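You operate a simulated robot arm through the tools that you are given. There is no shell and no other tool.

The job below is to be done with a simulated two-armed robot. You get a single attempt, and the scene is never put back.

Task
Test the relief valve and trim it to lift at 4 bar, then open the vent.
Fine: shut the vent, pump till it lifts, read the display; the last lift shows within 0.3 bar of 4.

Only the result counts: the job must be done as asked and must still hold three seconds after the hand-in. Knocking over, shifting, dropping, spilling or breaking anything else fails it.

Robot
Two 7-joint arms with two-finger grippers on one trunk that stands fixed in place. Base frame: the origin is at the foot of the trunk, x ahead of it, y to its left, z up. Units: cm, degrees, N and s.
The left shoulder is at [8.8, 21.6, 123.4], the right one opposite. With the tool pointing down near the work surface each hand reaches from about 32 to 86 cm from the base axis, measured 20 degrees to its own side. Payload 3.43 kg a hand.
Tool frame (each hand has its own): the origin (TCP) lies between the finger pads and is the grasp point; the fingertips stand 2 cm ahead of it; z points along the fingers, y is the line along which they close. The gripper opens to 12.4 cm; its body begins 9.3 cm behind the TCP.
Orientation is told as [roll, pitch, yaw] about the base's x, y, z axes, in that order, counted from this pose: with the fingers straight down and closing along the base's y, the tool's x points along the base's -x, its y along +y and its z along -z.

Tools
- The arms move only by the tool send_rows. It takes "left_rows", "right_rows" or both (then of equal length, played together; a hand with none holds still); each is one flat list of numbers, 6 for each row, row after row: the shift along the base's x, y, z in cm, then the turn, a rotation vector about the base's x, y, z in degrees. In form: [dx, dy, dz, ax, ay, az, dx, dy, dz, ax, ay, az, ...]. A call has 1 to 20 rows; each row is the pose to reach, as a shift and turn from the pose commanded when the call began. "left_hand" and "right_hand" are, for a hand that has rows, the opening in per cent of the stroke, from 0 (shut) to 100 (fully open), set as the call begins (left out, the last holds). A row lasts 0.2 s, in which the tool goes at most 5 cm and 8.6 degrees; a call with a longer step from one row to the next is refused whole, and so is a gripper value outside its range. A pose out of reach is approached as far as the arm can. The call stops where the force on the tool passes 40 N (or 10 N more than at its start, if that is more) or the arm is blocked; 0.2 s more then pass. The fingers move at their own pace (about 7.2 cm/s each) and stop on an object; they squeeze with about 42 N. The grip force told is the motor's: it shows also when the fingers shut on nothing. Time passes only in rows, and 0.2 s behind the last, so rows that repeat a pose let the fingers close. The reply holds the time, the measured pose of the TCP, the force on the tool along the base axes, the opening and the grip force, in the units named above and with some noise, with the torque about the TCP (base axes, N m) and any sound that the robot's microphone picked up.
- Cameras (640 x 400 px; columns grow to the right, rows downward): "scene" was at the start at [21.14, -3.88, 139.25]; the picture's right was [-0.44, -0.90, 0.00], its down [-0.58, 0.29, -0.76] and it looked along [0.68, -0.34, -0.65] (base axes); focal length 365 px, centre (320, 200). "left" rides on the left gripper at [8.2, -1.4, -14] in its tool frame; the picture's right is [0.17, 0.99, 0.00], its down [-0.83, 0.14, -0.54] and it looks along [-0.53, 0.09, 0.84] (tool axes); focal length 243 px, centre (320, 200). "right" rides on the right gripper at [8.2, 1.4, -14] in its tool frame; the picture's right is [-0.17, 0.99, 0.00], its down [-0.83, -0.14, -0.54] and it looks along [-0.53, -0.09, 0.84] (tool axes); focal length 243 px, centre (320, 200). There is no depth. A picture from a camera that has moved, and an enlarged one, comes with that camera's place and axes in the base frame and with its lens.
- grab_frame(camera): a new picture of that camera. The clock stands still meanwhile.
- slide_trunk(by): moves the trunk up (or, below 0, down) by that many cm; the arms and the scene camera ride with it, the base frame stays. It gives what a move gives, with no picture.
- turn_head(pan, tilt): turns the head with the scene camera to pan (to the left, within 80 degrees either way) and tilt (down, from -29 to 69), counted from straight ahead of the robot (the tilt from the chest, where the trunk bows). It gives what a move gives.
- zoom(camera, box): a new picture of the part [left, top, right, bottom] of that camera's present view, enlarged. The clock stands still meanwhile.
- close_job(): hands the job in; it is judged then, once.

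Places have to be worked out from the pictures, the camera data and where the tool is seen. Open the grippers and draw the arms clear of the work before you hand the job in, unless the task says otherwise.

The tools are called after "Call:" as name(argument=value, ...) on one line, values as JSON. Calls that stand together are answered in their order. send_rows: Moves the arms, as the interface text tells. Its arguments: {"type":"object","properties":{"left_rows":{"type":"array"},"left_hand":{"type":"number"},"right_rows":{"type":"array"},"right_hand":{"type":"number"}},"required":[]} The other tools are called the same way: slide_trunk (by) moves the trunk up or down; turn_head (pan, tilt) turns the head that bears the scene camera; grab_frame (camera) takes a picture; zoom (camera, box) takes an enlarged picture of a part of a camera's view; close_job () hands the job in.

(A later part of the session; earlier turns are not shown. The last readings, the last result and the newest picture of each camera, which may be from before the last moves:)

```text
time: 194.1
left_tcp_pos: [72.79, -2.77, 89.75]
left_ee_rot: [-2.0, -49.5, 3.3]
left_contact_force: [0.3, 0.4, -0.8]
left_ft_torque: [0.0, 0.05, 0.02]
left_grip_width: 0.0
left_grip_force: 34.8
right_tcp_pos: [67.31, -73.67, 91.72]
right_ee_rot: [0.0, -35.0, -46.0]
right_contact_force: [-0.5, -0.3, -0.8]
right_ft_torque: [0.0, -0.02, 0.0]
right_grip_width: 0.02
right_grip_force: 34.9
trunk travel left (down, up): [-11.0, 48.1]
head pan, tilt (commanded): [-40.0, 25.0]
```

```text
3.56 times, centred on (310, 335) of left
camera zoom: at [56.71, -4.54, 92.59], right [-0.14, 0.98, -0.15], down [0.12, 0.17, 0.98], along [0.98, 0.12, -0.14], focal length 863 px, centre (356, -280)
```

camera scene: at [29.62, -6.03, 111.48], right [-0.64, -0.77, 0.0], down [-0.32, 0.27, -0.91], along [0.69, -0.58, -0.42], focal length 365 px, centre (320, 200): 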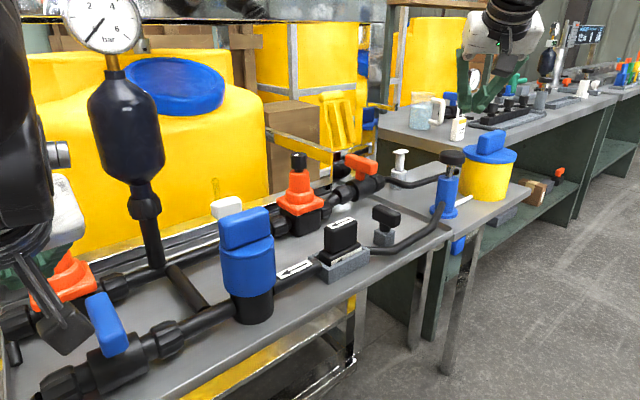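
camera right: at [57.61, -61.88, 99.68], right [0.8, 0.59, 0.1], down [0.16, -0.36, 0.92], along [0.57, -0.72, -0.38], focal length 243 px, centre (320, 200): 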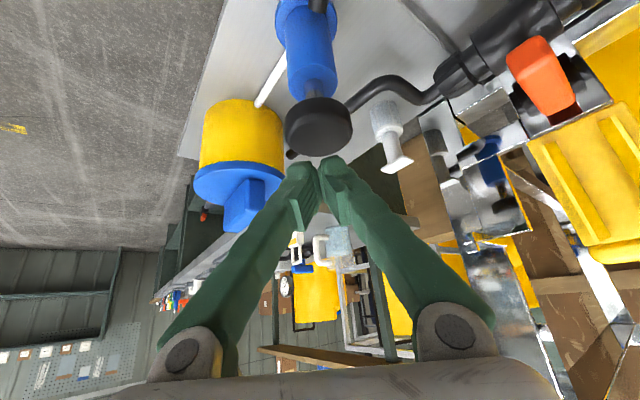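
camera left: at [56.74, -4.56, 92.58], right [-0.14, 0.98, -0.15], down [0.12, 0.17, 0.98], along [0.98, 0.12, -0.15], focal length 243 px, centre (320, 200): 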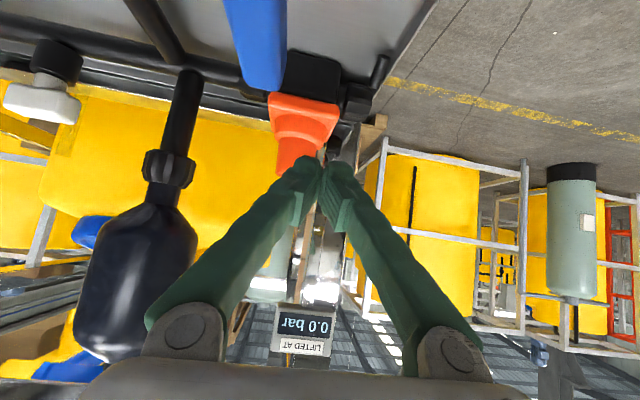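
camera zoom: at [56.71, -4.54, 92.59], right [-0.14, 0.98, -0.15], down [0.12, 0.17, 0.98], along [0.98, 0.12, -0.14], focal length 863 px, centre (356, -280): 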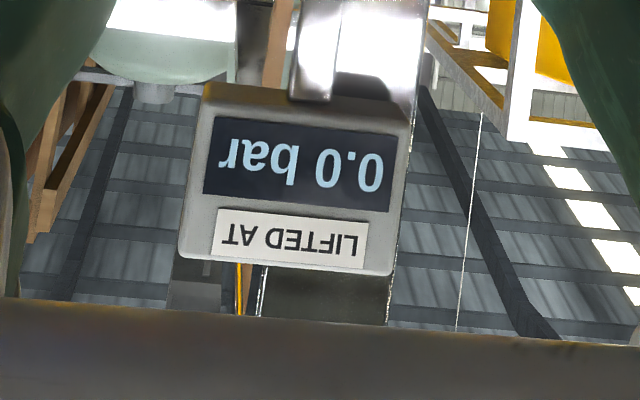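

Pressure is about 2 bar, no lift yet. Two more strokes.

Call:
send_rows(right_rows=[0, 0, -1.1, 0, 0, 0, 0, 0, -2.2, 0, 0, 0, 0, 0, -3.3, 0, 0, 0, 0, 0, -4.3, 0, 0, 0, 0, 0, -4.5, 0, 0, 0, 0, 0, -3.2, 0, 0, 0, 0, 0, -2.1, 0, 0, 0, 0, 0, -1, 0, 0, 0, 0, 0, 0, 0, 0, 0])

Call:
zoom(camera="scene", box=[40, 0, 180, 100])

Call:
zoom(camera="left", box=[220, 280, 400, 390])

```text
time: 196.1
left_tcp_pos: [72.75, -2.83, 89.65]
left_ee_rot: [-2.1, -49.5, 3.5]
left_contact_force: [0.3, -0.3, 0.3]
left_ft_torque: [0.01, 0.01, -0.01]
left_grip_width: 0.01
left_grip_force: 34.8
right_tcp_pos: [67.28, -73.55, 91.73]
right_ee_rot: [0.1, -35.0, -45.9]
right_contact_force: [-0.2, 0.1, 0.2]
right_ft_torque: [0.03, 0.01, -0.01]
right_grip_width: 0.03
right_grip_force: 34.5
trunk travel left (down, up): [-11.0, 48.1]
head pan, tilt (commanded): [-40.0, 25.0]
```

```text
4.00 times, centred on (110, 50) of scene
camera zoom: at [29.59, -6.02, 111.49], right [-0.64, -0.77, 0.0], down [-0.32, 0.27, -0.91], along [0.69, -0.58, -0.42], focal length 1458 px, centre (1160, 800)
```

zoom: 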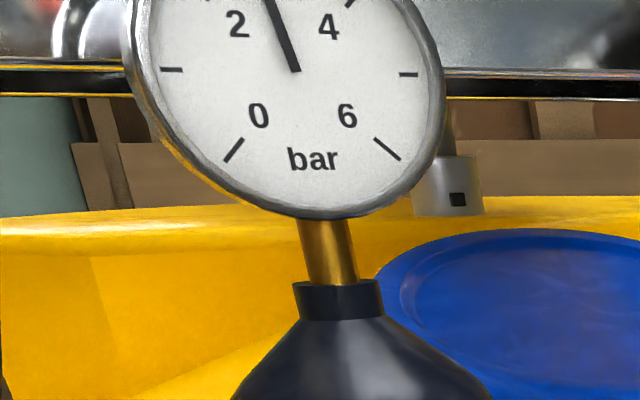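

```text
3.56 times, centred on (310, 335) of left
camera zoom: at [56.71, -4.53, 92.59], right [-0.14, 0.98, -0.15], down [0.12, 0.17, 0.98], along [0.98, 0.12, -0.14], focal length 863 px, centre (356, -280)
```

zoom: 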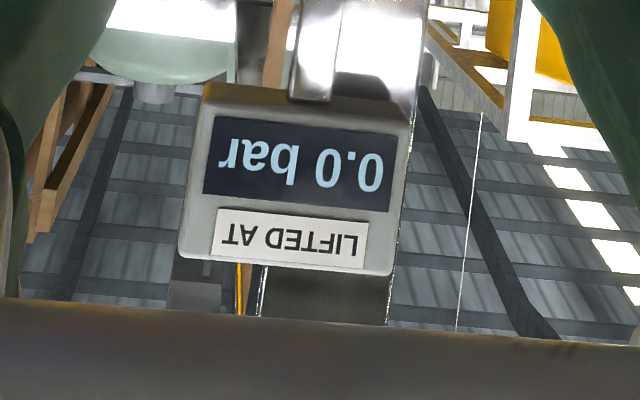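

About 2.75 bar, still no lift. Another stroke.

Call:
send_rows(right_rows=[0, 0, -1.1, 0, 0, 0, 0, 0, -2.2, 0, 0, 0, 0, 0, -3.3, 0, 0, 0, 0, 0, -4.3, 0, 0, 0, 0, 0, -4.5, 0, 0, 0, 0, 0, -3.2, 0, 0, 0, 0, 0, -2.1, 0, 0, 0, 0, 0, -1, 0, 0, 0, 0, 0, 0, 0, 0, 0])

Call:
zoom(camera="scene", box=[40, 0, 180, 100])

Call:
zoom(camera="left", box=[220, 280, 400, 390])

```text
time: 198.1
left_tcp_pos: [72.76, -2.72, 89.96]
left_ee_rot: [-2.0, -49.4, 3.4]
left_contact_force: [0.4, -0.1, 0.4]
left_ft_torque: [-0.01, 0.03, -0.01]
left_grip_width: 0.0
left_grip_force: 34.0
right_tcp_pos: [67.41, -73.64, 91.64]
right_ee_rot: [0.0, -35.0, -46.0]
right_contact_force: [-1.2, -0.3, -0.3]
right_ft_torque: [-0.01, 0.01, 0.01]
right_grip_width: 0.0
right_grip_force: 34.0
trunk travel left (down, up): [-11.0, 48.1]
head pan, tilt (commanded): [-40.0, 25.0]
```

```text
4.00 times, centred on (110, 50) of scene
camera zoom: at [29.58, -6.02, 111.49], right [-0.64, -0.77, 0.0], down [-0.32, 0.27, -0.91], along [0.69, -0.58, -0.42], focal length 1458 px, centre (1160, 800)
```

zoom: 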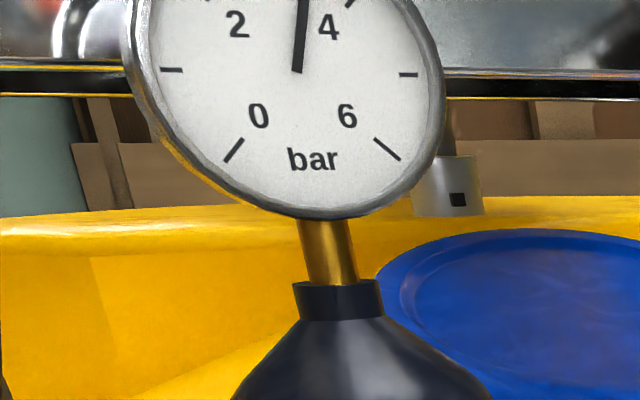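

```text
3.56 times, centred on (310, 335) of left
camera zoom: at [56.7, -4.54, 92.59], right [-0.14, 0.98, -0.15], down [0.12, 0.17, 0.98], along [0.98, 0.12, -0.14], focal length 863 px, centre (356, -280)
```

zoom: 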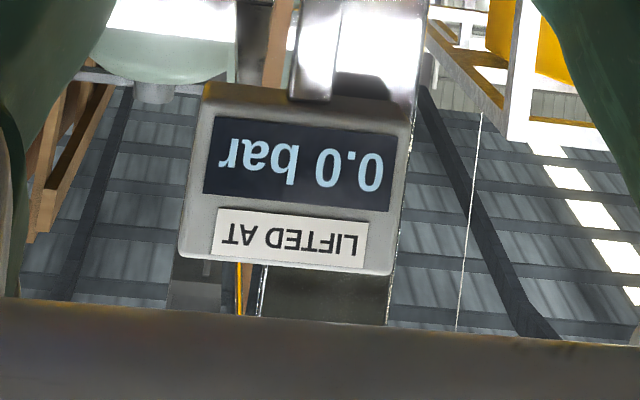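

About 3.2 bar, still no lift. Another stroke.

Call:
send_rows(right_rows=[0, 0, -1.1, 0, 0, 0, 0, 0, -2.2, 0, 0, 0, 0, 0, -3.3, 0, 0, 0, 0, 0, -4.3, 0, 0, 0, 0, 0, -4.5, 0, 0, 0, 0, 0, -3.2, 0, 0, 0, 0, 0, -2.1, 0, 0, 0, 0, 0, -1, 0, 0, 0, 0, 0, 0, 0, 0, 0])

Call:
zoom(camera="scene", box=[40, 0, 180, 100])

Call:
zoom(camera="left", box=[220, 280, 400, 390])

```text
time: 200.1
left_tcp_pos: [72.77, -2.75, 89.77]
left_ee_rot: [-2.0, -49.5, 3.4]
left_contact_force: [0.3, -0.3, 0.9]
left_ft_torque: [-0.01, -0.06, 0.01]
left_grip_width: 0.02
left_grip_force: 34.6
right_tcp_pos: [67.32, -73.66, 91.7]
right_ee_rot: [0.1, -35.1, -46.0]
right_contact_force: [-0.2, 0.0, -0.6]
right_ft_torque: [0.01, 0.02, 0.02]
right_grip_width: 0.02
right_grip_force: 34.9
trunk travel left (down, up): [-11.0, 48.1]
head pan, tilt (commanded): [-40.0, 25.0]
```

```text
4.00 times, centred on (110, 50) of scene
camera zoom: at [29.59, -6.02, 111.49], right [-0.64, -0.77, 0.0], down [-0.32, 0.27, -0.91], along [0.69, -0.58, -0.42], focal length 1458 px, centre (1160, 800)
```

zoom: 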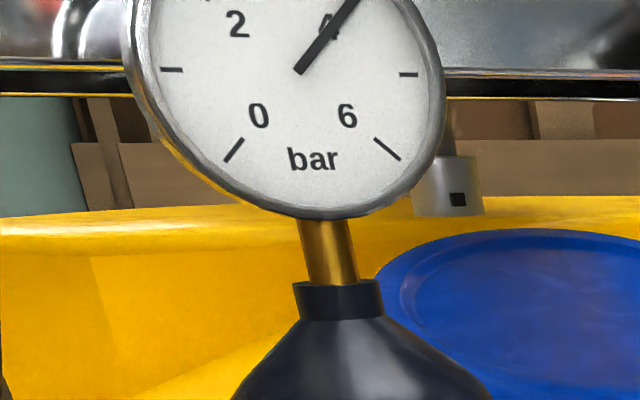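

```text
3.56 times, centred on (310, 335) of left
camera zoom: at [56.71, -4.53, 92.59], right [-0.14, 0.98, -0.15], down [0.12, 0.17, 0.98], along [0.98, 0.12, -0.14], focal length 863 px, centre (356, -280)
```

zoom: 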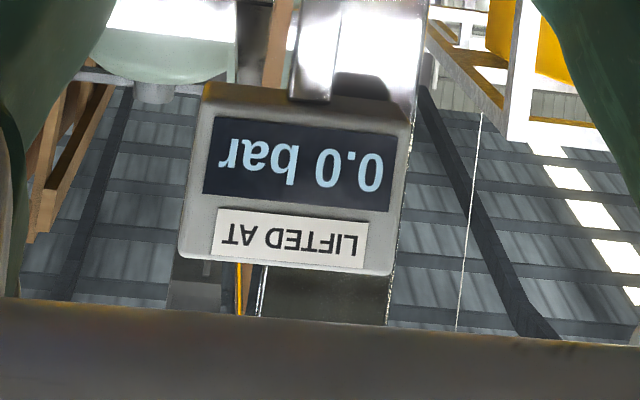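

About 4.0 bar and still no lift, so the valve is set higher than 4. One more stroke at a time, watching.

Call:
send_rows(right_rows=[0, 0, -1.1, 0, 0, 0, 0, 0, -2.2, 0, 0, 0, 0, 0, -3.3, 0, 0, 0, 0, 0, -4.3, 0, 0, 0, 0, 0, -4.5, 0, 0, 0, 0, 0, -3.2, 0, 0, 0, 0, 0, -2.1, 0, 0, 0, 0, 0, -1, 0, 0, 0, 0, 0, 0, 0, 0, 0])

Call:
zoom(camera="scene", box=[40, 0, 180, 100])

Call:
zoom(camera="left", box=[220, 280, 400, 390])

```text
time: 202.1
left_tcp_pos: [72.78, -2.7, 89.79]
left_ee_rot: [-1.9, -49.5, 3.4]
left_contact_force: [-0.4, -1.1, 0.5]
left_ft_torque: [0.02, 0.04, 0.03]
left_grip_width: 0.0
left_grip_force: 34.2
right_tcp_pos: [67.3, -73.84, 91.65]
right_ee_rot: [0.1, -35.0, -46.1]
right_contact_force: [-0.4, 0.1, -0.2]
right_ft_torque: [0.03, -0.04, -0.04]
right_grip_width: 0.0
right_grip_force: 34.0
trunk travel left (down, up): [-11.0, 48.1]
head pan, tilt (commanded): [-40.0, 25.0]
```

```text
4.00 times, centred on (110, 50) of scene
camera zoom: at [29.59, -6.01, 111.49], right [-0.64, -0.77, 0.0], down [-0.32, 0.27, -0.91], along [0.69, -0.58, -0.42], focal length 1458 px, centre (1160, 800)
```

zoom: 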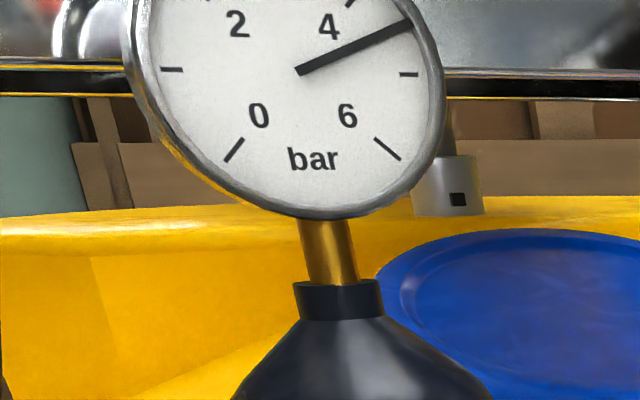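

```text
3.56 times, centred on (310, 335) of left
camera zoom: at [56.71, -4.53, 92.59], right [-0.14, 0.98, -0.15], down [0.12, 0.17, 0.98], along [0.98, 0.12, -0.14], focal length 863 px, centre (356, -280)
```

zoom: 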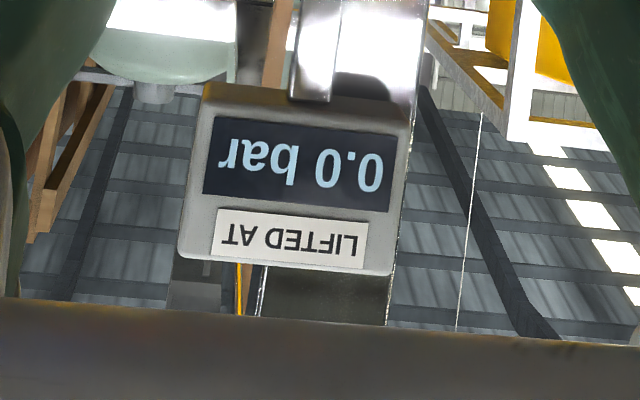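

About 4.65 bar, no lift yet. Another stroke.

Call:
send_rows(right_rows=[0, 0, -1.1, 0, 0, 0, 0, 0, -2.2, 0, 0, 0, 0, 0, -3.3, 0, 0, 0, 0, 0, -4.3, 0, 0, 0, 0, 0, -4.5, 0, 0, 0, 0, 0, -3.2, 0, 0, 0, 0, 0, -2.1, 0, 0, 0, 0, 0, -1, 0, 0, 0, 0, 0, 0, 0, 0, 0])

Call:
zoom(camera="scene", box=[40, 0, 180, 100])

Call:
zoom(camera="left", box=[220, 280, 400, 390])

```text
time: 204.1
left_tcp_pos: [72.73, -2.68, 89.84]
left_ee_rot: [-2.0, -49.5, 3.4]
left_contact_force: [0.6, -0.1, -0.6]
left_ft_torque: [-0.05, 0.01, -0.01]
left_grip_width: 0.01
left_grip_force: 33.7
right_tcp_pos: [67.23, -73.59, 91.56]
right_ee_rot: [0.0, -35.1, -46.1]
right_contact_force: [-0.3, 0.4, 0.3]
right_ft_torque: [-0.01, -0.02, -0.03]
right_grip_width: 0.0
right_grip_force: 34.0
trunk travel left (down, up): [-11.0, 48.1]
head pan, tilt (commanded): [-40.0, 25.0]
```

```text
4.00 times, centred on (110, 50) of scene
camera zoom: at [29.59, -6.01, 111.49], right [-0.64, -0.77, 0.0], down [-0.32, 0.27, -0.91], along [0.69, -0.58, -0.42], focal length 1458 px, centre (1160, 800)
```

zoom: 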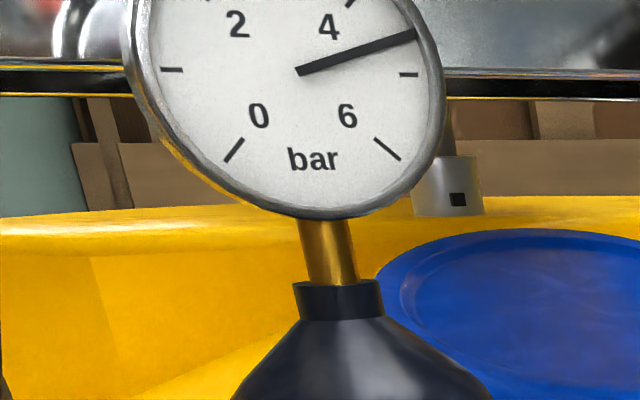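

```text
3.56 times, centred on (310, 335) of left
camera zoom: at [56.71, -4.53, 92.59], right [-0.14, 0.98, -0.15], down [0.12, 0.17, 0.98], along [0.98, 0.12, -0.14], focal length 863 px, centre (356, -280)
```

zoom: 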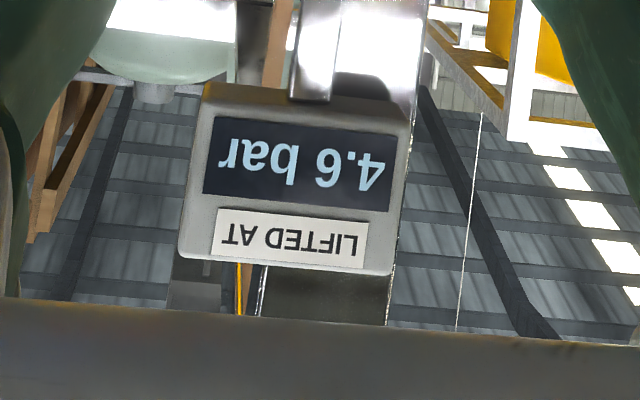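

The valve lifted: the display changed to something like 4.6 (upside down in this camera). I zoom in to read it properly, also via the scene camera.

Call:
zoom(camera="left", box=[270, 305, 345, 360])

Call:
turn_head(pan=-5, tilt=15)

Call:
grab_frame(camera="scene")

```text
7.27 times, centred on (308, 332) of left
camera zoom: at [56.71, -4.53, 92.59], right [-0.14, 0.98, -0.15], down [0.12, 0.17, 0.98], along [0.98, 0.12, -0.14], focal length 1764 px, centre (411, -764)
```

zoom: 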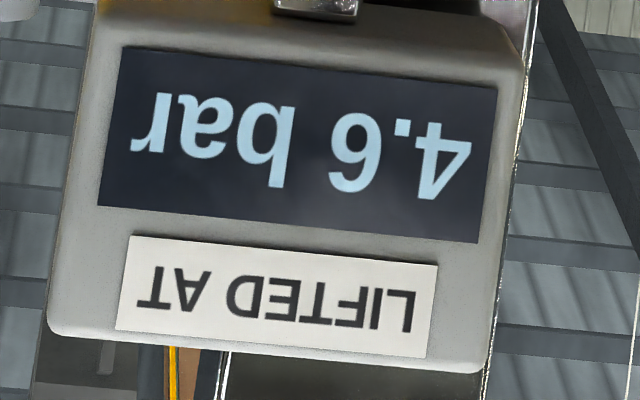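

```text
time: 205.1
left_tcp_pos: [72.66, -2.67, 89.81]
left_ee_rot: [-2.0, -49.4, 3.3]
left_contact_force: [0.3, 0.2, 0.1]
left_ft_torque: [0.0, 0.01, 0.03]
left_grip_width: 0.0
left_grip_force: 34.0
right_tcp_pos: [67.28, -73.65, 91.61]
right_ee_rot: [0.0, -35.1, -46.0]
right_contact_force: [-0.1, 0.0, -0.5]
right_ft_torque: [0.02, 0.02, 0.03]
right_grip_width: 0.0
right_grip_force: 35.0
trunk travel left (down, up): [-11.0, 48.1]
head pan, tilt (commanded): [-5.0, 15.0]
```

```text
taken
camera scene: at [31.86, -0.95, 113.1], right [-0.09, -1.0, 0.0], down [-0.26, 0.02, -0.97], along [0.96, -0.09, -0.26], focal length 365 px, centre (320, 200)
```

scene: 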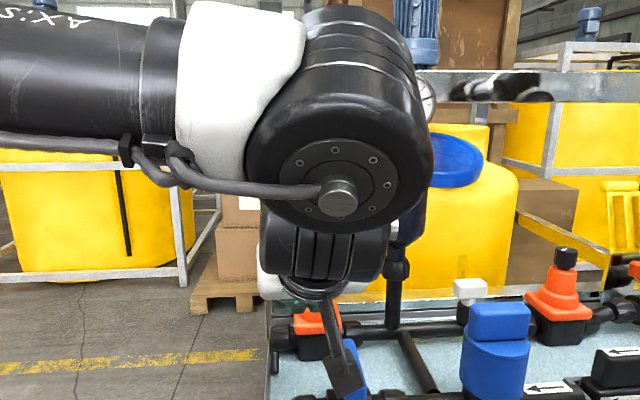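

The digit could be a 6 or a 9 since the picture is upside down; I enlarge it further.

Call:
zoom(camera="left", box=[300, 312, 330, 332])

Call:
turn_head(pan=15, tilt=10)

Call:
grab_frame(camera="scene")

```text
16.00 times, centred on (315, 322) of left
camera zoom: at [56.73, -4.56, 92.57], right [-0.14, 0.98, -0.15], down [0.12, 0.17, 0.98], along [0.98, 0.12, -0.15], focal length 3882 px, centre (400, -1752)
```

zoom: 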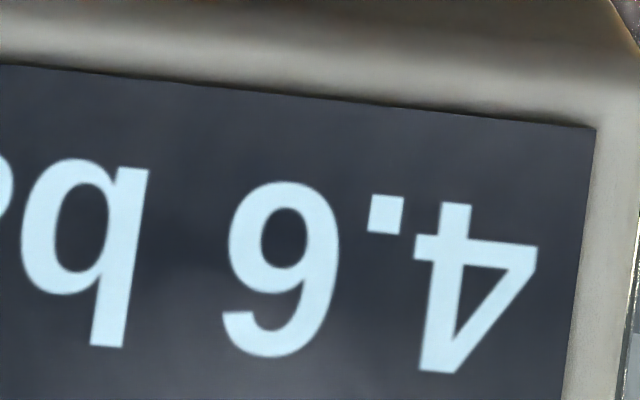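

```text
time: 205.9
left_tcp_pos: [72.77, -2.84, 89.74]
left_ee_rot: [-2.1, -49.4, 3.3]
left_contact_force: [-0.2, 0.0, -0.1]
left_ft_torque: [-0.01, -0.01, 0.0]
left_grip_width: 0.0
left_grip_force: 34.2
right_tcp_pos: [67.27, -73.56, 91.52]
right_ee_rot: [0.0, -35.1, -45.9]
right_contact_force: [0.3, 0.2, -0.4]
right_ft_torque: [-0.01, -0.02, -0.01]
right_grip_width: 0.0
right_grip_force: 34.3
trunk travel left (down, up): [-11.0, 48.1]
head pan, tilt (commanded): [15.0, 10.0]
```

```text
taken
camera scene: at [31.54, 2.28, 113.92], right [0.26, -0.97, 0.0], down [-0.17, -0.04, -0.98], along [0.95, 0.25, -0.17], focal length 365 px, centre (320, 200)
```

scene: 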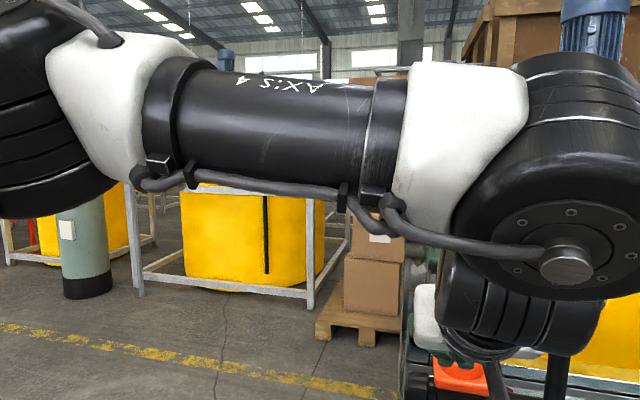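

Loop on top in the inverted view means a "6": it lifted at 4.6 bar, so the valve must be trimmed down to 4. I open the left fingers to about 5.5 cm to see the knob between them.

Call:
send_rows(left_rows=[0, 0, 0, 0, 0, 0, 0, 0, 0, 0, 0, 0, 0, 0, 0, 0, 0, 0], left_hand=45)

Call:
grab_frame(camera="left")

Call:
turn_head(pan=-40, tilt=25)

Call:
grab_frame(camera="scene")

```text
time: 206.7
left_tcp_pos: [72.65, -2.82, 89.71]
left_ee_rot: [-2.0, -49.5, 3.3]
left_contact_force: [-0.8, -0.5, 0.7]
left_ft_torque: [-0.07, 0.01, 0.03]
left_grip_width: 5.58
left_grip_force: 0.0
right_tcp_pos: [67.3, -73.69, 91.56]
right_ee_rot: [0.0, -35.1, -46.1]
right_contact_force: [-0.6, -0.6, -0.2]
right_ft_torque: [0.01, 0.02, 0.0]
right_grip_width: 0.0
right_grip_force: 34.6
trunk travel left (down, up): [-11.0, 48.1]
head pan, tilt (commanded): [15.0, 10.0]
```

```text
taken
camera left: at [56.73, -4.55, 92.57], right [-0.14, 0.98, -0.15], down [0.12, 0.17, 0.98], along [0.98, 0.12, -0.15], focal length 243 px, centre (320, 200)
```

left: 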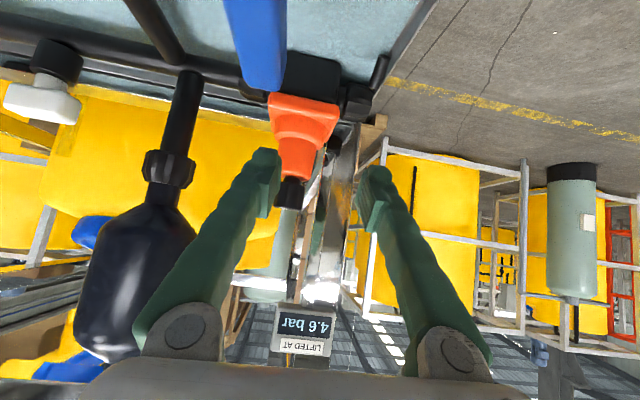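

```text
time: 208.0
left_tcp_pos: [72.67, -2.75, 89.73]
left_ee_rot: [-2.0, -49.4, 3.3]
left_contact_force: [0.2, 0.3, -0.3]
left_ft_torque: [0.04, -0.03, 0.05]
left_grip_width: 5.58
left_grip_force: 0.1
right_tcp_pos: [67.4, -73.81, 91.59]
right_ee_rot: [-0.1, -35.0, -46.0]
right_contact_force: [0.7, 0.1, 0.8]
right_ft_torque: [0.01, -0.01, -0.02]
right_grip_width: 0.01
right_grip_force: 34.2
trunk travel left (down, up): [-11.0, 48.1]
head pan, tilt (commanded): [-40.0, 25.0]
```

```text
taken
camera scene: at [29.62, -6.04, 111.48], right [-0.64, -0.77, 0.0], down [-0.32, 0.27, -0.91], along [0.69, -0.58, -0.42], focal length 365 px, centre (320, 200)
```

scene: 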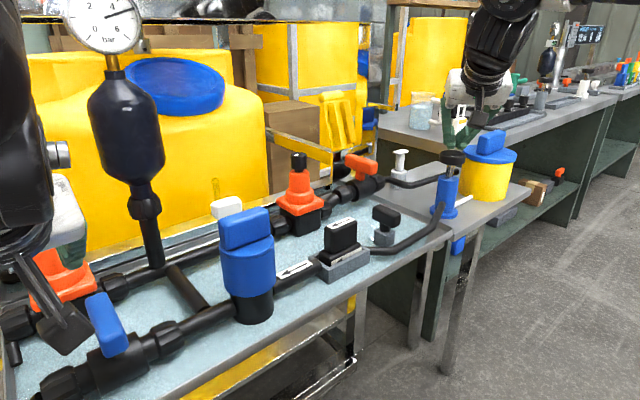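

The tray got wet from the left valve's spout – confirming the left cone is the relief valve. Its knob triangulates to about (81.5, −4.8, 88.5), 3 cm wide. I align the hand in y and approach to x≈77 with levelled tool.

Call:
send_rows(left_rows=[0, -0.7, 0.6, 0.7, 0, -1.1, 0.3, -1.4, 1.2, 1.4, 0, -2.2, 0.8, -2, 1.6, 2, 0, -3.3, 1.8, -2, 1.8, 2, 0, -3.3, 3, -2, 1.6, 2, 0, -3.3, 4.2, -2, 1.3, 2, 0, -3.3, 4.2, -2, 1.3, 2, 0, -3.3])

Call:
grab_frame(camera="left")

```text
time: 209.6
left_tcp_pos: [71.64, -5.25, 89.47]
left_ee_rot: [1.0, -49.5, -2.1]
left_contact_force: [-0.5, 0.9, 0.4]
left_ft_torque: [0.04, -0.02, 0.03]
left_grip_width: 5.6
left_grip_force: 0.1
left hand out of reach, approached as far as the arm can: row 2, 3, 4, 5, 6, 7
right_tcp_pos: [67.31, -73.75, 91.62]
right_ee_rot: [0.0, -35.2, -46.0]
right_contact_force: [0.1, 0.0, -0.4]
right_ft_torque: [0.03, -0.01, 0.01]
right_grip_width: 0.01
right_grip_force: 34.4
trunk travel left (down, up): [-11.0, 48.1]
head pan, tilt (commanded): [-40.0, 25.0]
```

```text
taken
camera left: at [55.59, -6.2, 92.27], right [-0.08, 0.99, -0.12], down [0.13, 0.13, 0.98], along [0.99, 0.07, -0.14], focal length 243 px, centre (320, 200)
```

left: 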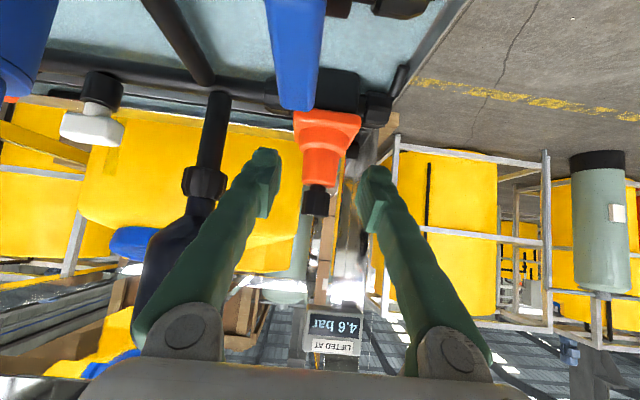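

The limit here is wrist height relative to the low shoulders; more tilt lowers the wrist. I tilt to −60° in place and then creep forward, checking clearance of the wrist camera over the vent bar.

Call:
send_rows(left_rows=[0.5, 0.1, 0, 0, -3, 0.5, 1, 0.2, 0, 0, -6, 1, 1.5, 0.3, 0, 0, -9, 1.5, 2, 0.4, 0, 0, -10.5, 2, 2, 0.4, 0, 0, -10.5, 2])

Call:
grab_frame(camera="left")

Call:
zoom(camera="scene", box=[0, 150, 240, 400])

```text
time: 210.8
left_tcp_pos: [73.95, -4.66, 89.47]
left_ee_rot: [1.6, -60.0, -0.8]
left_contact_force: [1.5, 0.4, -0.3]
left_ft_torque: [0.0, 0.01, 0.01]
left_grip_width: 5.57
left_grip_force: 0.0
left hand out of reach, approached as far as the arm can: row 3
right_tcp_pos: [67.37, -73.73, 91.58]
right_ee_rot: [0.1, -35.1, -45.9]
right_contact_force: [0.4, -0.5, 0.2]
right_ft_torque: [0.02, 0.02, -0.01]
right_grip_width: 0.0
right_grip_force: 35.0
trunk travel left (down, up): [-11.0, 48.1]
head pan, tilt (commanded): [-40.0, 25.0]
```

```text
taken
camera left: at [57.67, -6.2, 89.25], right [-0.09, 0.99, -0.13], down [-0.05, 0.13, 0.99], along [0.99, 0.1, 0.04], focal length 243 px, centre (320, 200)
```

left: 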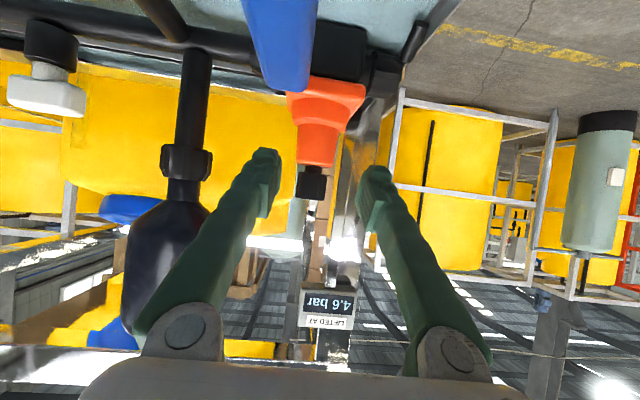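

```text
1.60 times, centred on (120, 275) of scene
camera zoom: at [29.61, -6.04, 111.48], right [-0.64, -0.77, 0.0], down [-0.32, 0.27, -0.91], along [0.69, -0.58, -0.42], focal length 583 px, centre (640, 80)
```

zoom: 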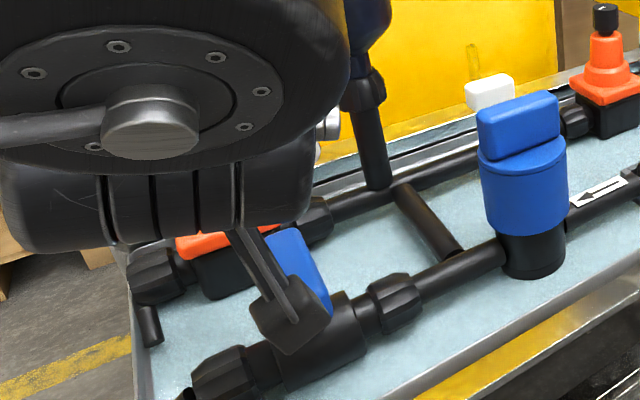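

At −60° it tracks well; knob at (81.5, −5.0, 88.7), nicely centred between the fingers. I open slightly more and move forward 4 cm to check for deflection.

Call:
send_rows(left_rows=[1, 0, 0, 0, 0, 0, 2, -0.1, -0.1, 0, 0, 0, 3, -0.1, -0.2, 0, 0, 0, 4, -0.2, -0.3, 0, 0, 0, 4, -0.2, -0.3, 0, 0, 0], left_hand=52)

Call:
grab_frame(camera="left")

Call:
zoom(camera="scene", box=[0, 150, 240, 400])

```text
time: 212.0
left_tcp_pos: [77.7, -4.95, 89.37]
left_ee_rot: [1.5, -60.0, -0.6]
left_contact_force: [0.4, 0.5, 0.3]
left_ft_torque: [-0.02, -0.01, -0.02]
left_grip_width: 6.44
left_grip_force: 0.0
right_tcp_pos: [67.32, -73.68, 91.61]
right_ee_rot: [0.0, -35.1, -45.9]
right_contact_force: [0.9, -0.2, 0.4]
right_ft_torque: [0.03, 0.0, -0.01]
right_grip_width: 0.0
right_grip_force: 34.0
trunk travel left (down, up): [-11.0, 48.1]
head pan, tilt (commanded): [-40.0, 25.0]
```

```text
taken
camera left: at [61.4, -6.48, 89.12], right [-0.1, 0.99, -0.13], down [-0.05, 0.12, 0.99], along [0.99, 0.1, 0.04], focal length 243 px, centre (320, 200)
```

left: 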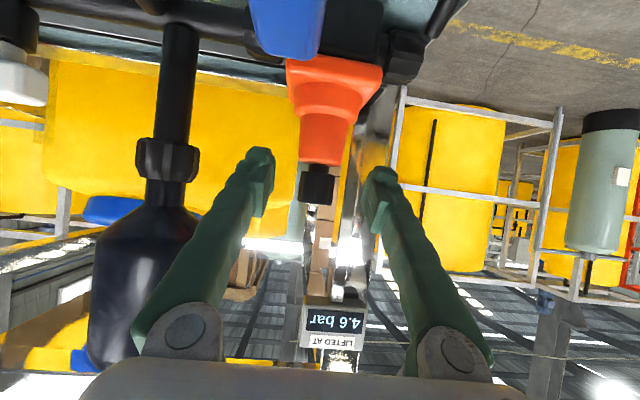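

```text
1.60 times, centred on (120, 275) of scene
camera zoom: at [29.62, -6.03, 111.48], right [-0.64, -0.77, 0.0], down [-0.32, 0.27, -0.91], along [0.69, -0.58, -0.42], focal length 583 px, centre (640, 80)
```

zoom: 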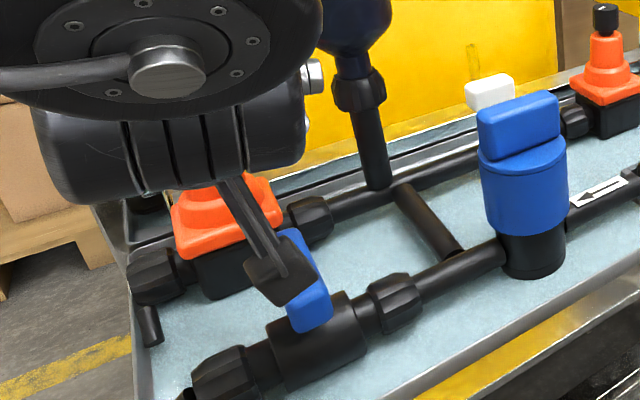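

No deflection; the knob is centred. I move the last 3.7 cm so the pads straddle the knob.

Call:
send_rows(left_rows=[0.9, 0, -0.1, 0, 0, 0, 1.8, 0, -0.2, 0, 0, 0, 2.8, 0, -0.3, 0, 0, 0, 3.6, 0, -0.4, 0, 0, 0, 3.6, 0, -0.4, 0, 0, 0])

Call:
grab_frame(camera="left")

```text
time: 213.2
left_tcp_pos: [79.87, -4.41, 89.27]
left_ee_rot: [-2.8, -60.4, 3.8]
left_contact_force: [-0.2, -0.3, 0.3]
left_ft_torque: [-0.02, 0.0, -0.03]
left_grip_width: 6.44
left_grip_force: 0.1
left hand out of reach, approached as far as the arm can: row 2, 3, 4, 5
right_tcp_pos: [67.29, -73.54, 91.55]
right_ee_rot: [0.0, -35.2, -46.0]
right_contact_force: [-0.1, 0.4, 0.2]
right_ft_torque: [0.02, -0.01, -0.03]
right_grip_width: 0.01
right_grip_force: 34.2
trunk travel left (down, up): [-11.0, 48.1]
head pan, tilt (commanded): [-40.0, 25.0]
```

```text
taken
camera left: at [63.59, -6.16, 89.06], right [-0.11, 0.98, -0.17], down [-0.06, 0.16, 0.98], along [0.99, 0.11, 0.04], focal length 243 px, centre (320, 200)
```

left: 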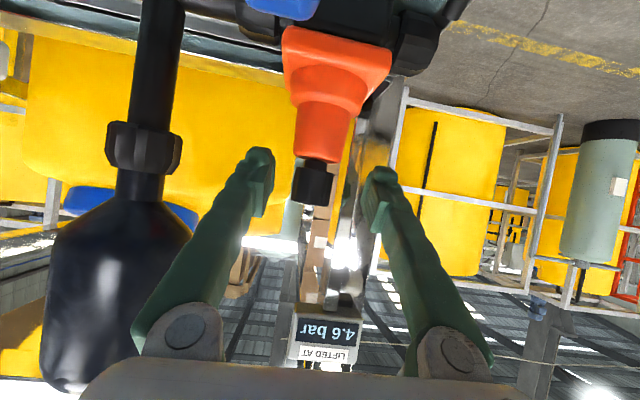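

The fingertips only just reach the knob's middle; I need ~1.5 cm more. I retreat the left hand, lift the right hand off the pump, and lower the trunk 4 cm (which also leans the robot forward).

Call:
send_rows(left_rows=[-1.5, 0, 0, 0.7, 0, -1, -3, 0, 0, 1.4, 0, -2, -4.5, 0, 0, 2.1, 0, -3, -6, 0, 0, 2.8, 0, -3.8, -7.4, -0.3, 0, 2.8, 0, -3.8, -7.4, -0.3, 0, 2.8, 0, -3.8], right_rows=[0, 0, 1.5, 0, 0, 0, 0, 0, 3, 0, 0, 0, 0, 0, 4.5, 0, 0, 0, 0, 0, 6, 0, 0, 0, 0, 0, 7, 0, 0, 0, 0, 0, 7, 0, 0, 0])

Call:
slide_trunk(by=-4)

Call:
grab_frame(camera="left")

```text
time: 214.6
left_tcp_pos: [72.13, -4.95, 87.89]
left_ee_rot: [7.2, -59.7, -9.3]
left_contact_force: [-0.2, 0.2, 0.0]
left_ft_torque: [-0.01, 0.02, 0.0]
left_grip_width: 6.46
left_grip_force: 0.1
right_tcp_pos: [67.42, -73.58, 98.58]
right_ee_rot: [0.0, -35.1, -46.1]
right_contact_force: [0.0, -0.4, -0.2]
right_ft_torque: [0.01, 0.0, 0.02]
right_grip_width: 0.01
right_grip_force: 34.1
trunk travel left (down, up): [-11.0, 48.1]
head pan, tilt (commanded): [-40.0, 25.0]
```

```text
time: 215.1
left_tcp_pos: [73.3, -5.05, 85.01]
left_ee_rot: [5.7, -60.2, -7.8]
left_contact_force: [4.7, -1.2, 4.3]
left_ft_torque: [-0.17, 0.03, 0.19]
left_grip_width: 6.44
left_grip_force: 0.2
right_tcp_pos: [67.51, -73.68, 95.57]
right_ee_rot: [-0.3, -34.7, -45.9]
right_contact_force: [0.2, -0.3, -0.2]
right_ft_torque: [0.02, 0.0, -0.04]
right_grip_width: 0.01
right_grip_force: 34.7
trunk travel left (down, up): [-8.4, 50.7]
head pan, tilt (commanded): [-40.0, 25.0]
stopped: the force on the tool passed its limit at 64 N (the readings are from after the stop); the commanded pose is now the measured one
```

```text
taken
camera left: at [56.88, -5.57, 84.86], right [-0.03, 0.99, -0.09], down [-0.05, 0.09, 0.99], along [1.0, 0.04, 0.05], focal length 243 px, centre (320, 200)
```

left: 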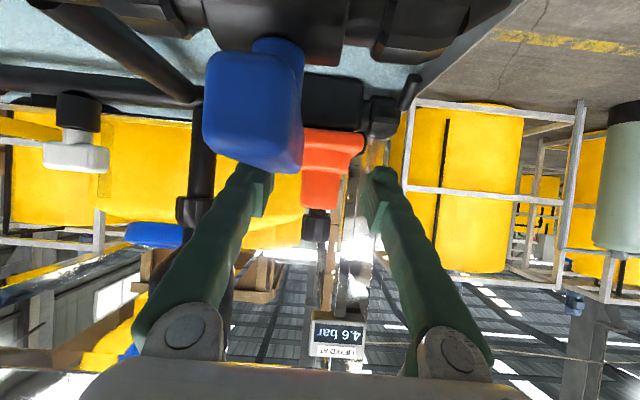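

The lowering pressed a finger onto the vent bar's top and stopped. I lift the left hand straight up and re-level it.

Call:
send_rows(left_rows=[0.2, 0.3, 1, 0, 0, 0, 0.4, 0.5, 2, -1, 0, 1.5, 0.6, 0.5, 3, -2.5, 0, 3, 0.8, 0.5, 3.7, -4, 0, 5, 1, 0.4, 3.7, -5, 0, 7, 1, 0.4, 3.7, -5, 0, 7])

Call:
grab_frame(camera="left")

Call:
zoom(camera="scene", box=[0, 150, 240, 400])

```text
time: 216.5
left_tcp_pos: [76.52, -4.87, 87.56]
left_ee_rot: [-4.4, -59.9, 7.8]
left_contact_force: [0.8, 0.7, -0.4]
left_ft_torque: [0.02, 0.0, -0.01]
left_grip_width: 6.44
left_grip_force: 0.1
left hand out of reach, approached as far as the arm can: row 1, 2, 3, 4, 5, 6
right_tcp_pos: [67.51, -73.78, 95.84]
right_ee_rot: [-0.3, -34.8, -45.8]
right_contact_force: [0.9, -1.2, 0.0]
right_ft_torque: [-0.02, 0.0, 0.0]
right_grip_width: 0.0
right_grip_force: 34.7
trunk travel left (down, up): [-8.4, 50.7]
head pan, tilt (commanded): [-40.0, 25.0]
```

```text
taken
camera left: at [60.41, -7.3, 87.34], right [-0.15, 0.97, -0.18], down [-0.06, 0.17, 0.98], along [0.99, 0.16, 0.04], focal length 243 px, centre (320, 200)
```

left: 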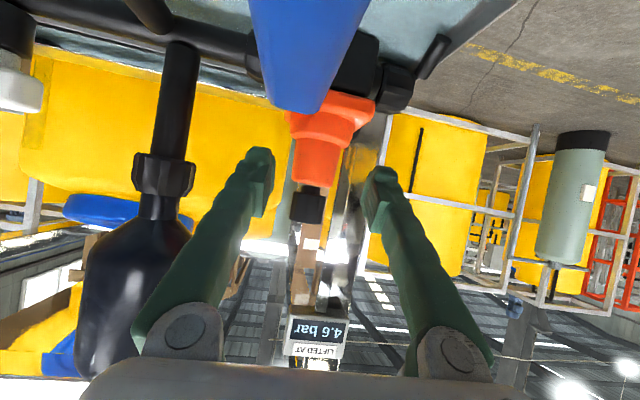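

```text
1.60 times, centred on (120, 275) of scene
camera zoom: at [30.56, -6.04, 108.61], right [-0.64, -0.77, 0.0], down [-0.32, 0.27, -0.91], along [0.69, -0.58, -0.42], focal length 583 px, centre (640, 80)
```

zoom: 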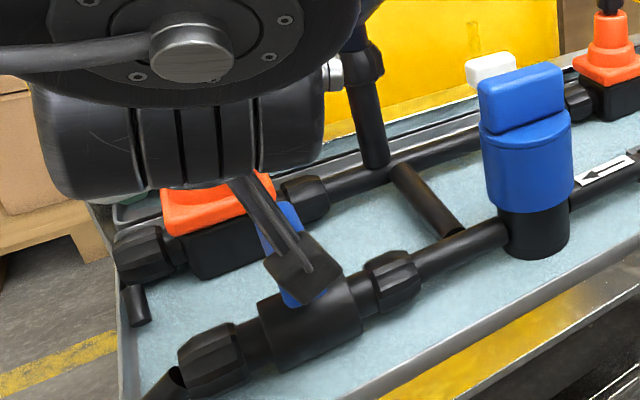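

Lowering made it worse in height; more tilt is the better way (10° gave +8 cm reach earlier). I return the trunk up 2.6 cm and tilt the hand to about −65°.

Call:
slide_trunk(by=2.6)

Call:
send_rows(left_rows=[0, 0, 0, 1, -1, -1.5, 0, 0, 0, 2, -2, -3, 0, 0, 0, 3, -3, -4.5, 0, 0, 0, 4, -4, -6, 0, 0, 0, 4.4, -5, -7.8, 0, 0, 0, 4.4, -5, -7.8])

Call:
grab_frame(camera="left")

```text
time: 217.2
left_tcp_pos: [76.71, -4.92, 89.98]
left_ee_rot: [-4.2, -59.9, 7.7]
left_contact_force: [0.6, 0.0, 0.5]
left_ft_torque: [-0.01, -0.01, -0.01]
left_grip_width: 6.44
left_grip_force: 0.1
right_tcp_pos: [67.48, -73.83, 98.17]
right_ee_rot: [-0.3, -34.9, -45.8]
right_contact_force: [0.1, 0.7, 0.3]
right_ft_torque: [-0.04, 0.0, -0.05]
right_grip_width: 0.0
right_grip_force: 33.8
trunk travel left (down, up): [-11.0, 48.1]
head pan, tilt (commanded): [-40.0, 25.0]
```

```text
time: 218.7
left_tcp_pos: [76.67, -4.86, 90.12]
left_ee_rot: [5.5, -65.0, -8.8]
left_contact_force: [0.1, 0.4, 0.5]
left_ft_torque: [-0.01, 0.0, -0.01]
left_grip_width: 6.43
left_grip_force: 0.1
right_tcp_pos: [67.5, -73.65, 98.34]
right_ee_rot: [-0.3, -34.7, -45.9]
right_contact_force: [-0.4, -0.3, 0.1]
right_ft_torque: [0.0, -0.01, 0.01]
right_grip_width: 0.0
right_grip_force: 35.1
trunk travel left (down, up): [-11.0, 48.1]
head pan, tilt (commanded): [-40.0, 25.0]
```

```text
taken
camera left: at [60.35, -5.12, 88.38], right [0.0, 0.99, -0.11], down [-0.13, 0.11, 0.99], along [0.99, 0.02, 0.13], focal length 243 px, centre (320, 200)
```

left: 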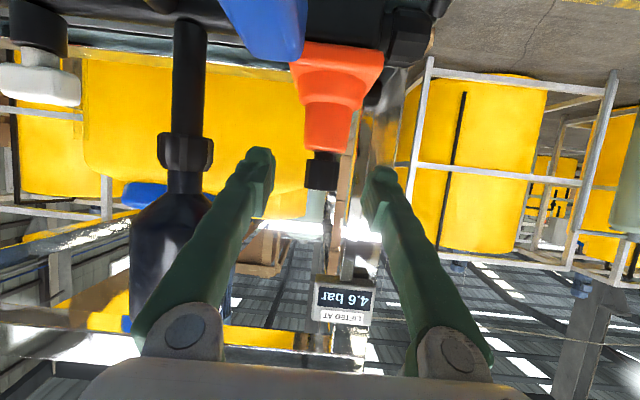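

Good tracking and the knob is exactly between the fingertips. I move in so the pads straddle the knob.

Call:
send_rows(left_rows=[0.9, 0, -0.2, 0, 0, 0, 1.8, 0, -0.4, 0, 0, 0, 2.7, 0, -0.6, 0, 0, 0, 3.6, 0, -0.8, 0, 0, 0, 4.5, 0, -1.1, 0, 0, 0, 4.5, 0, -1.1, 0, 0, 0])

Call:
grab_frame(camera="left")

Call:
zoom(camera="scene", box=[0, 150, 240, 400])

```text
time: 220.1
left_tcp_pos: [79.24, -4.75, 88.61]
left_ee_rot: [3.0, -65.4, -6.0]
left_contact_force: [0.2, 0.1, 0.3]
left_ft_torque: [0.0, 0.0, -0.03]
left_grip_width: 6.46
left_grip_force: 0.1
left hand out of reach, approached as far as the arm can: row 2, 3, 4, 5, 6
right_tcp_pos: [67.46, -73.66, 98.36]
right_ee_rot: [-0.3, -34.8, -45.8]
right_contact_force: [0.7, -0.8, -0.2]
right_ft_torque: [0.0, 0.0, -0.01]
right_grip_width: 0.0
right_grip_force: 34.7
trunk travel left (down, up): [-11.0, 48.1]
head pan, tilt (commanded): [-40.0, 25.0]
```

```text
taken
camera left: at [62.93, -5.16, 86.81], right [-0.01, 0.99, -0.13], down [-0.14, 0.13, 0.98], along [0.99, 0.03, 0.13], focal length 243 px, centre (320, 200)
```

left: 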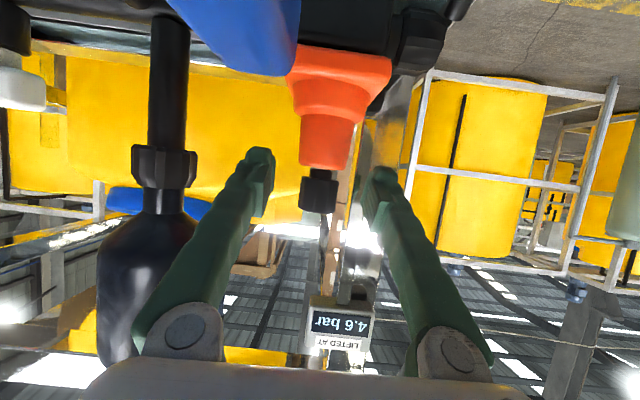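

```text
1.60 times, centred on (120, 275) of scene
camera zoom: at [29.61, -6.04, 111.49], right [-0.64, -0.77, 0.0], down [-0.32, 0.27, -0.91], along [0.69, -0.58, -0.42], focal length 583 px, centre (640, 80)
```

zoom: 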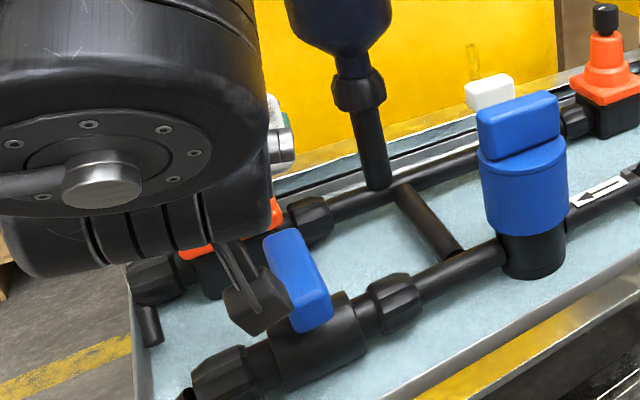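

The solver's limit here stops about 2 cm short; it seems to prefer a slightly positive yaw. I try turning the hand +8° in yaw about the knob while going forward.

Call:
send_rows(left_rows=[0.3, 0, 0.1, -0.5, 0, 1.5, 0.6, -0.1, 0.2, -1, 0, 3, 1, -0.2, 0.3, -1.5, 0, 4.5, 1.4, -0.3, 0.3, -2, 0, 6, 1.8, -0.4, 0.3, -2.5, 0, 8, 2.2, -0.4, 0.2, -3, 0, 9, 2.2, -0.4, 0.2, -3, 0, 9])

Call:
grab_frame(camera="left")

```text
time: 221.8
left_tcp_pos: [83.19, -2.28, 90.76]
left_ee_rot: [-12.8, -63.8, 19.6]
left_contact_force: [-2.6, -21.1, -1.2]
left_ft_torque: [-0.07, -0.14, 0.05]
left_grip_width: 7.39
left_grip_force: 8.1
right_tcp_pos: [67.52, -73.9, 98.27]
right_ee_rot: [-0.3, -34.9, -46.0]
right_contact_force: [0.7, 0.2, -0.1]
right_ft_torque: [0.0, 0.02, 0.02]
right_grip_width: 0.0
right_grip_force: 34.4
trunk travel left (down, up): [-11.0, 48.1]
head pan, tilt (commanded): [-40.0, 25.0]
stopped in row 7 (left hand): the arm was blocked; the commanded pose is now the measured one
```

```text
taken
camera left: at [67.28, -6.07, 89.44], right [-0.21, 0.95, -0.24], down [-0.16, 0.21, 0.96], along [0.96, 0.24, 0.11], focal length 243 px, centre (320, 200)
```

left: 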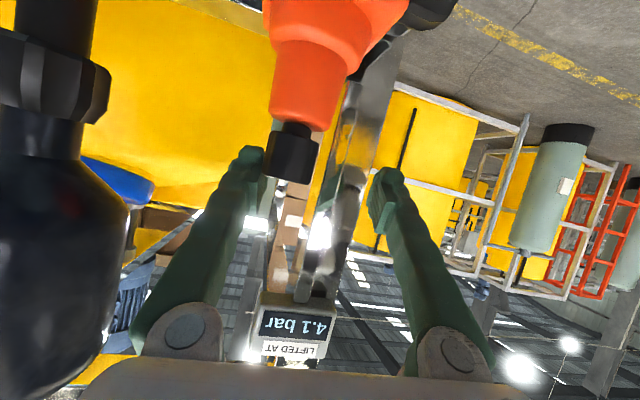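

The hand swung and its right finger rubbed the knob – and the display now seems to read 4.1. I zoom in to read it and the gauge.

Call:
zoom(camera="left", box=[250, 300, 345, 365])

Call:
zoom(camera="scene", box=[40, 0, 180, 100])

Call:
zoom(camera="left", box=[220, 90, 380, 220])

```text
6.15 times, centred on (298, 332) of left
camera zoom: at [67.28, -6.07, 89.44], right [-0.21, 0.95, -0.24], down [-0.16, 0.21, 0.96], along [0.96, 0.24, 0.11], focal length 1493 px, centre (458, -615)
```

zoom: 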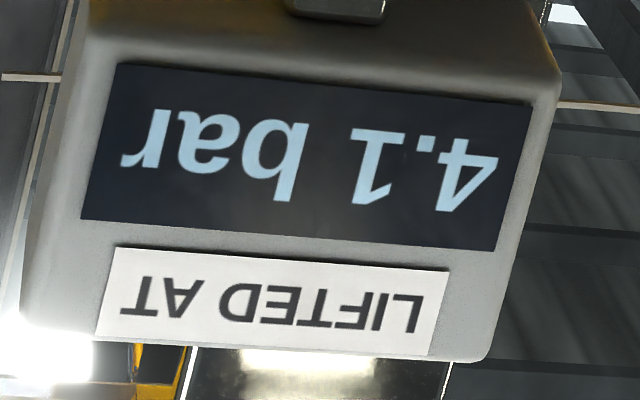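

```text
4.00 times, centred on (110, 50) of scene
camera zoom: at [29.59, -6.21, 111.49], right [-0.64, -0.77, 0.0], down [-0.32, 0.27, -0.91], along [0.69, -0.58, -0.42], focal length 1458 px, centre (1160, 800)
```

zoom: 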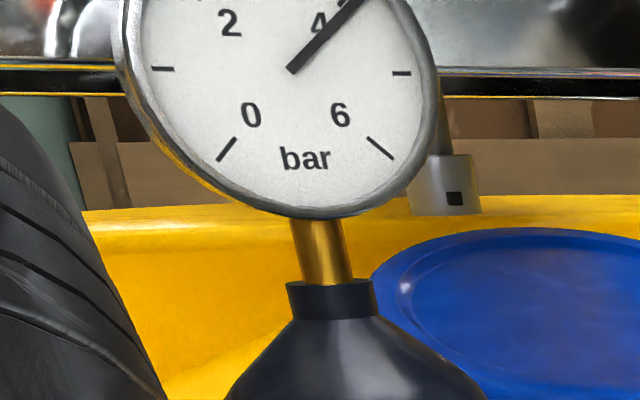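

```text
3.08 times, centred on (300, 155) of left
camera zoom: at [67.28, -6.07, 89.44], right [-0.21, 0.95, -0.24], down [-0.16, 0.21, 0.96], along [0.96, 0.24, 0.11], focal length 746 px, centre (382, 338)
```

zoom: 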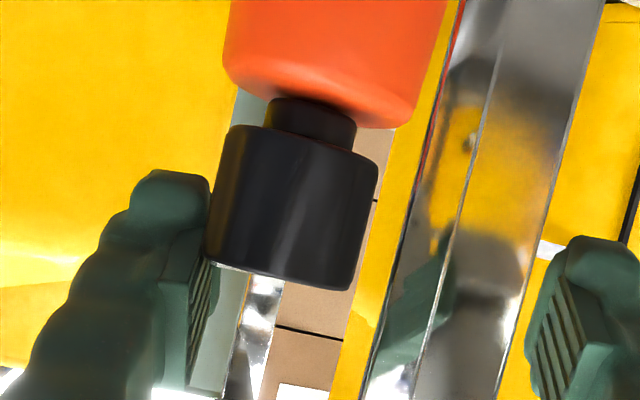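

It reads 4.1 bar with the gauge at about 4.1 – the rubbing turned the knob down to roughly the wanted setting. I release the contact by opening the fingers wider before moving, so the knob isn't dragged.

Call:
send_rows(left_rows=[0, 0, 0, 0, 0, 0, 0, 0, 0, 0, 0, 0, 0, 0, 0, 0, 0, 0], left_hand=78)

Call:
grab_frame(camera="left")

```text
time: 222.7
left_tcp_pos: [83.34, -1.78, 90.85]
left_ee_rot: [-12.2, -64.1, 19.6]
left_contact_force: [1.0, -0.1, 0.6]
left_ft_torque: [0.02, 0.02, 0.0]
left_grip_width: 9.65
left_grip_force: 0.0
right_tcp_pos: [67.63, -73.75, 98.33]
right_ee_rot: [-0.2, -34.8, -45.9]
right_contact_force: [0.3, 0.5, 0.5]
right_ft_torque: [-0.01, -0.01, 0.01]
right_grip_width: 0.03
right_grip_force: 34.8
trunk travel left (down, up): [-11.0, 48.1]
head pan, tilt (commanded): [-40.0, 25.0]
```

```text
taken
camera left: at [67.47, -5.63, 89.5], right [-0.21, 0.95, -0.24], down [-0.16, 0.21, 0.96], along [0.96, 0.25, 0.11], focal length 243 px, centre (320, 200)
```

left: 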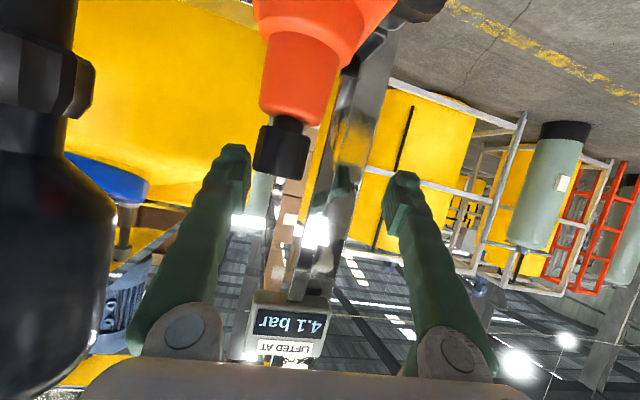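

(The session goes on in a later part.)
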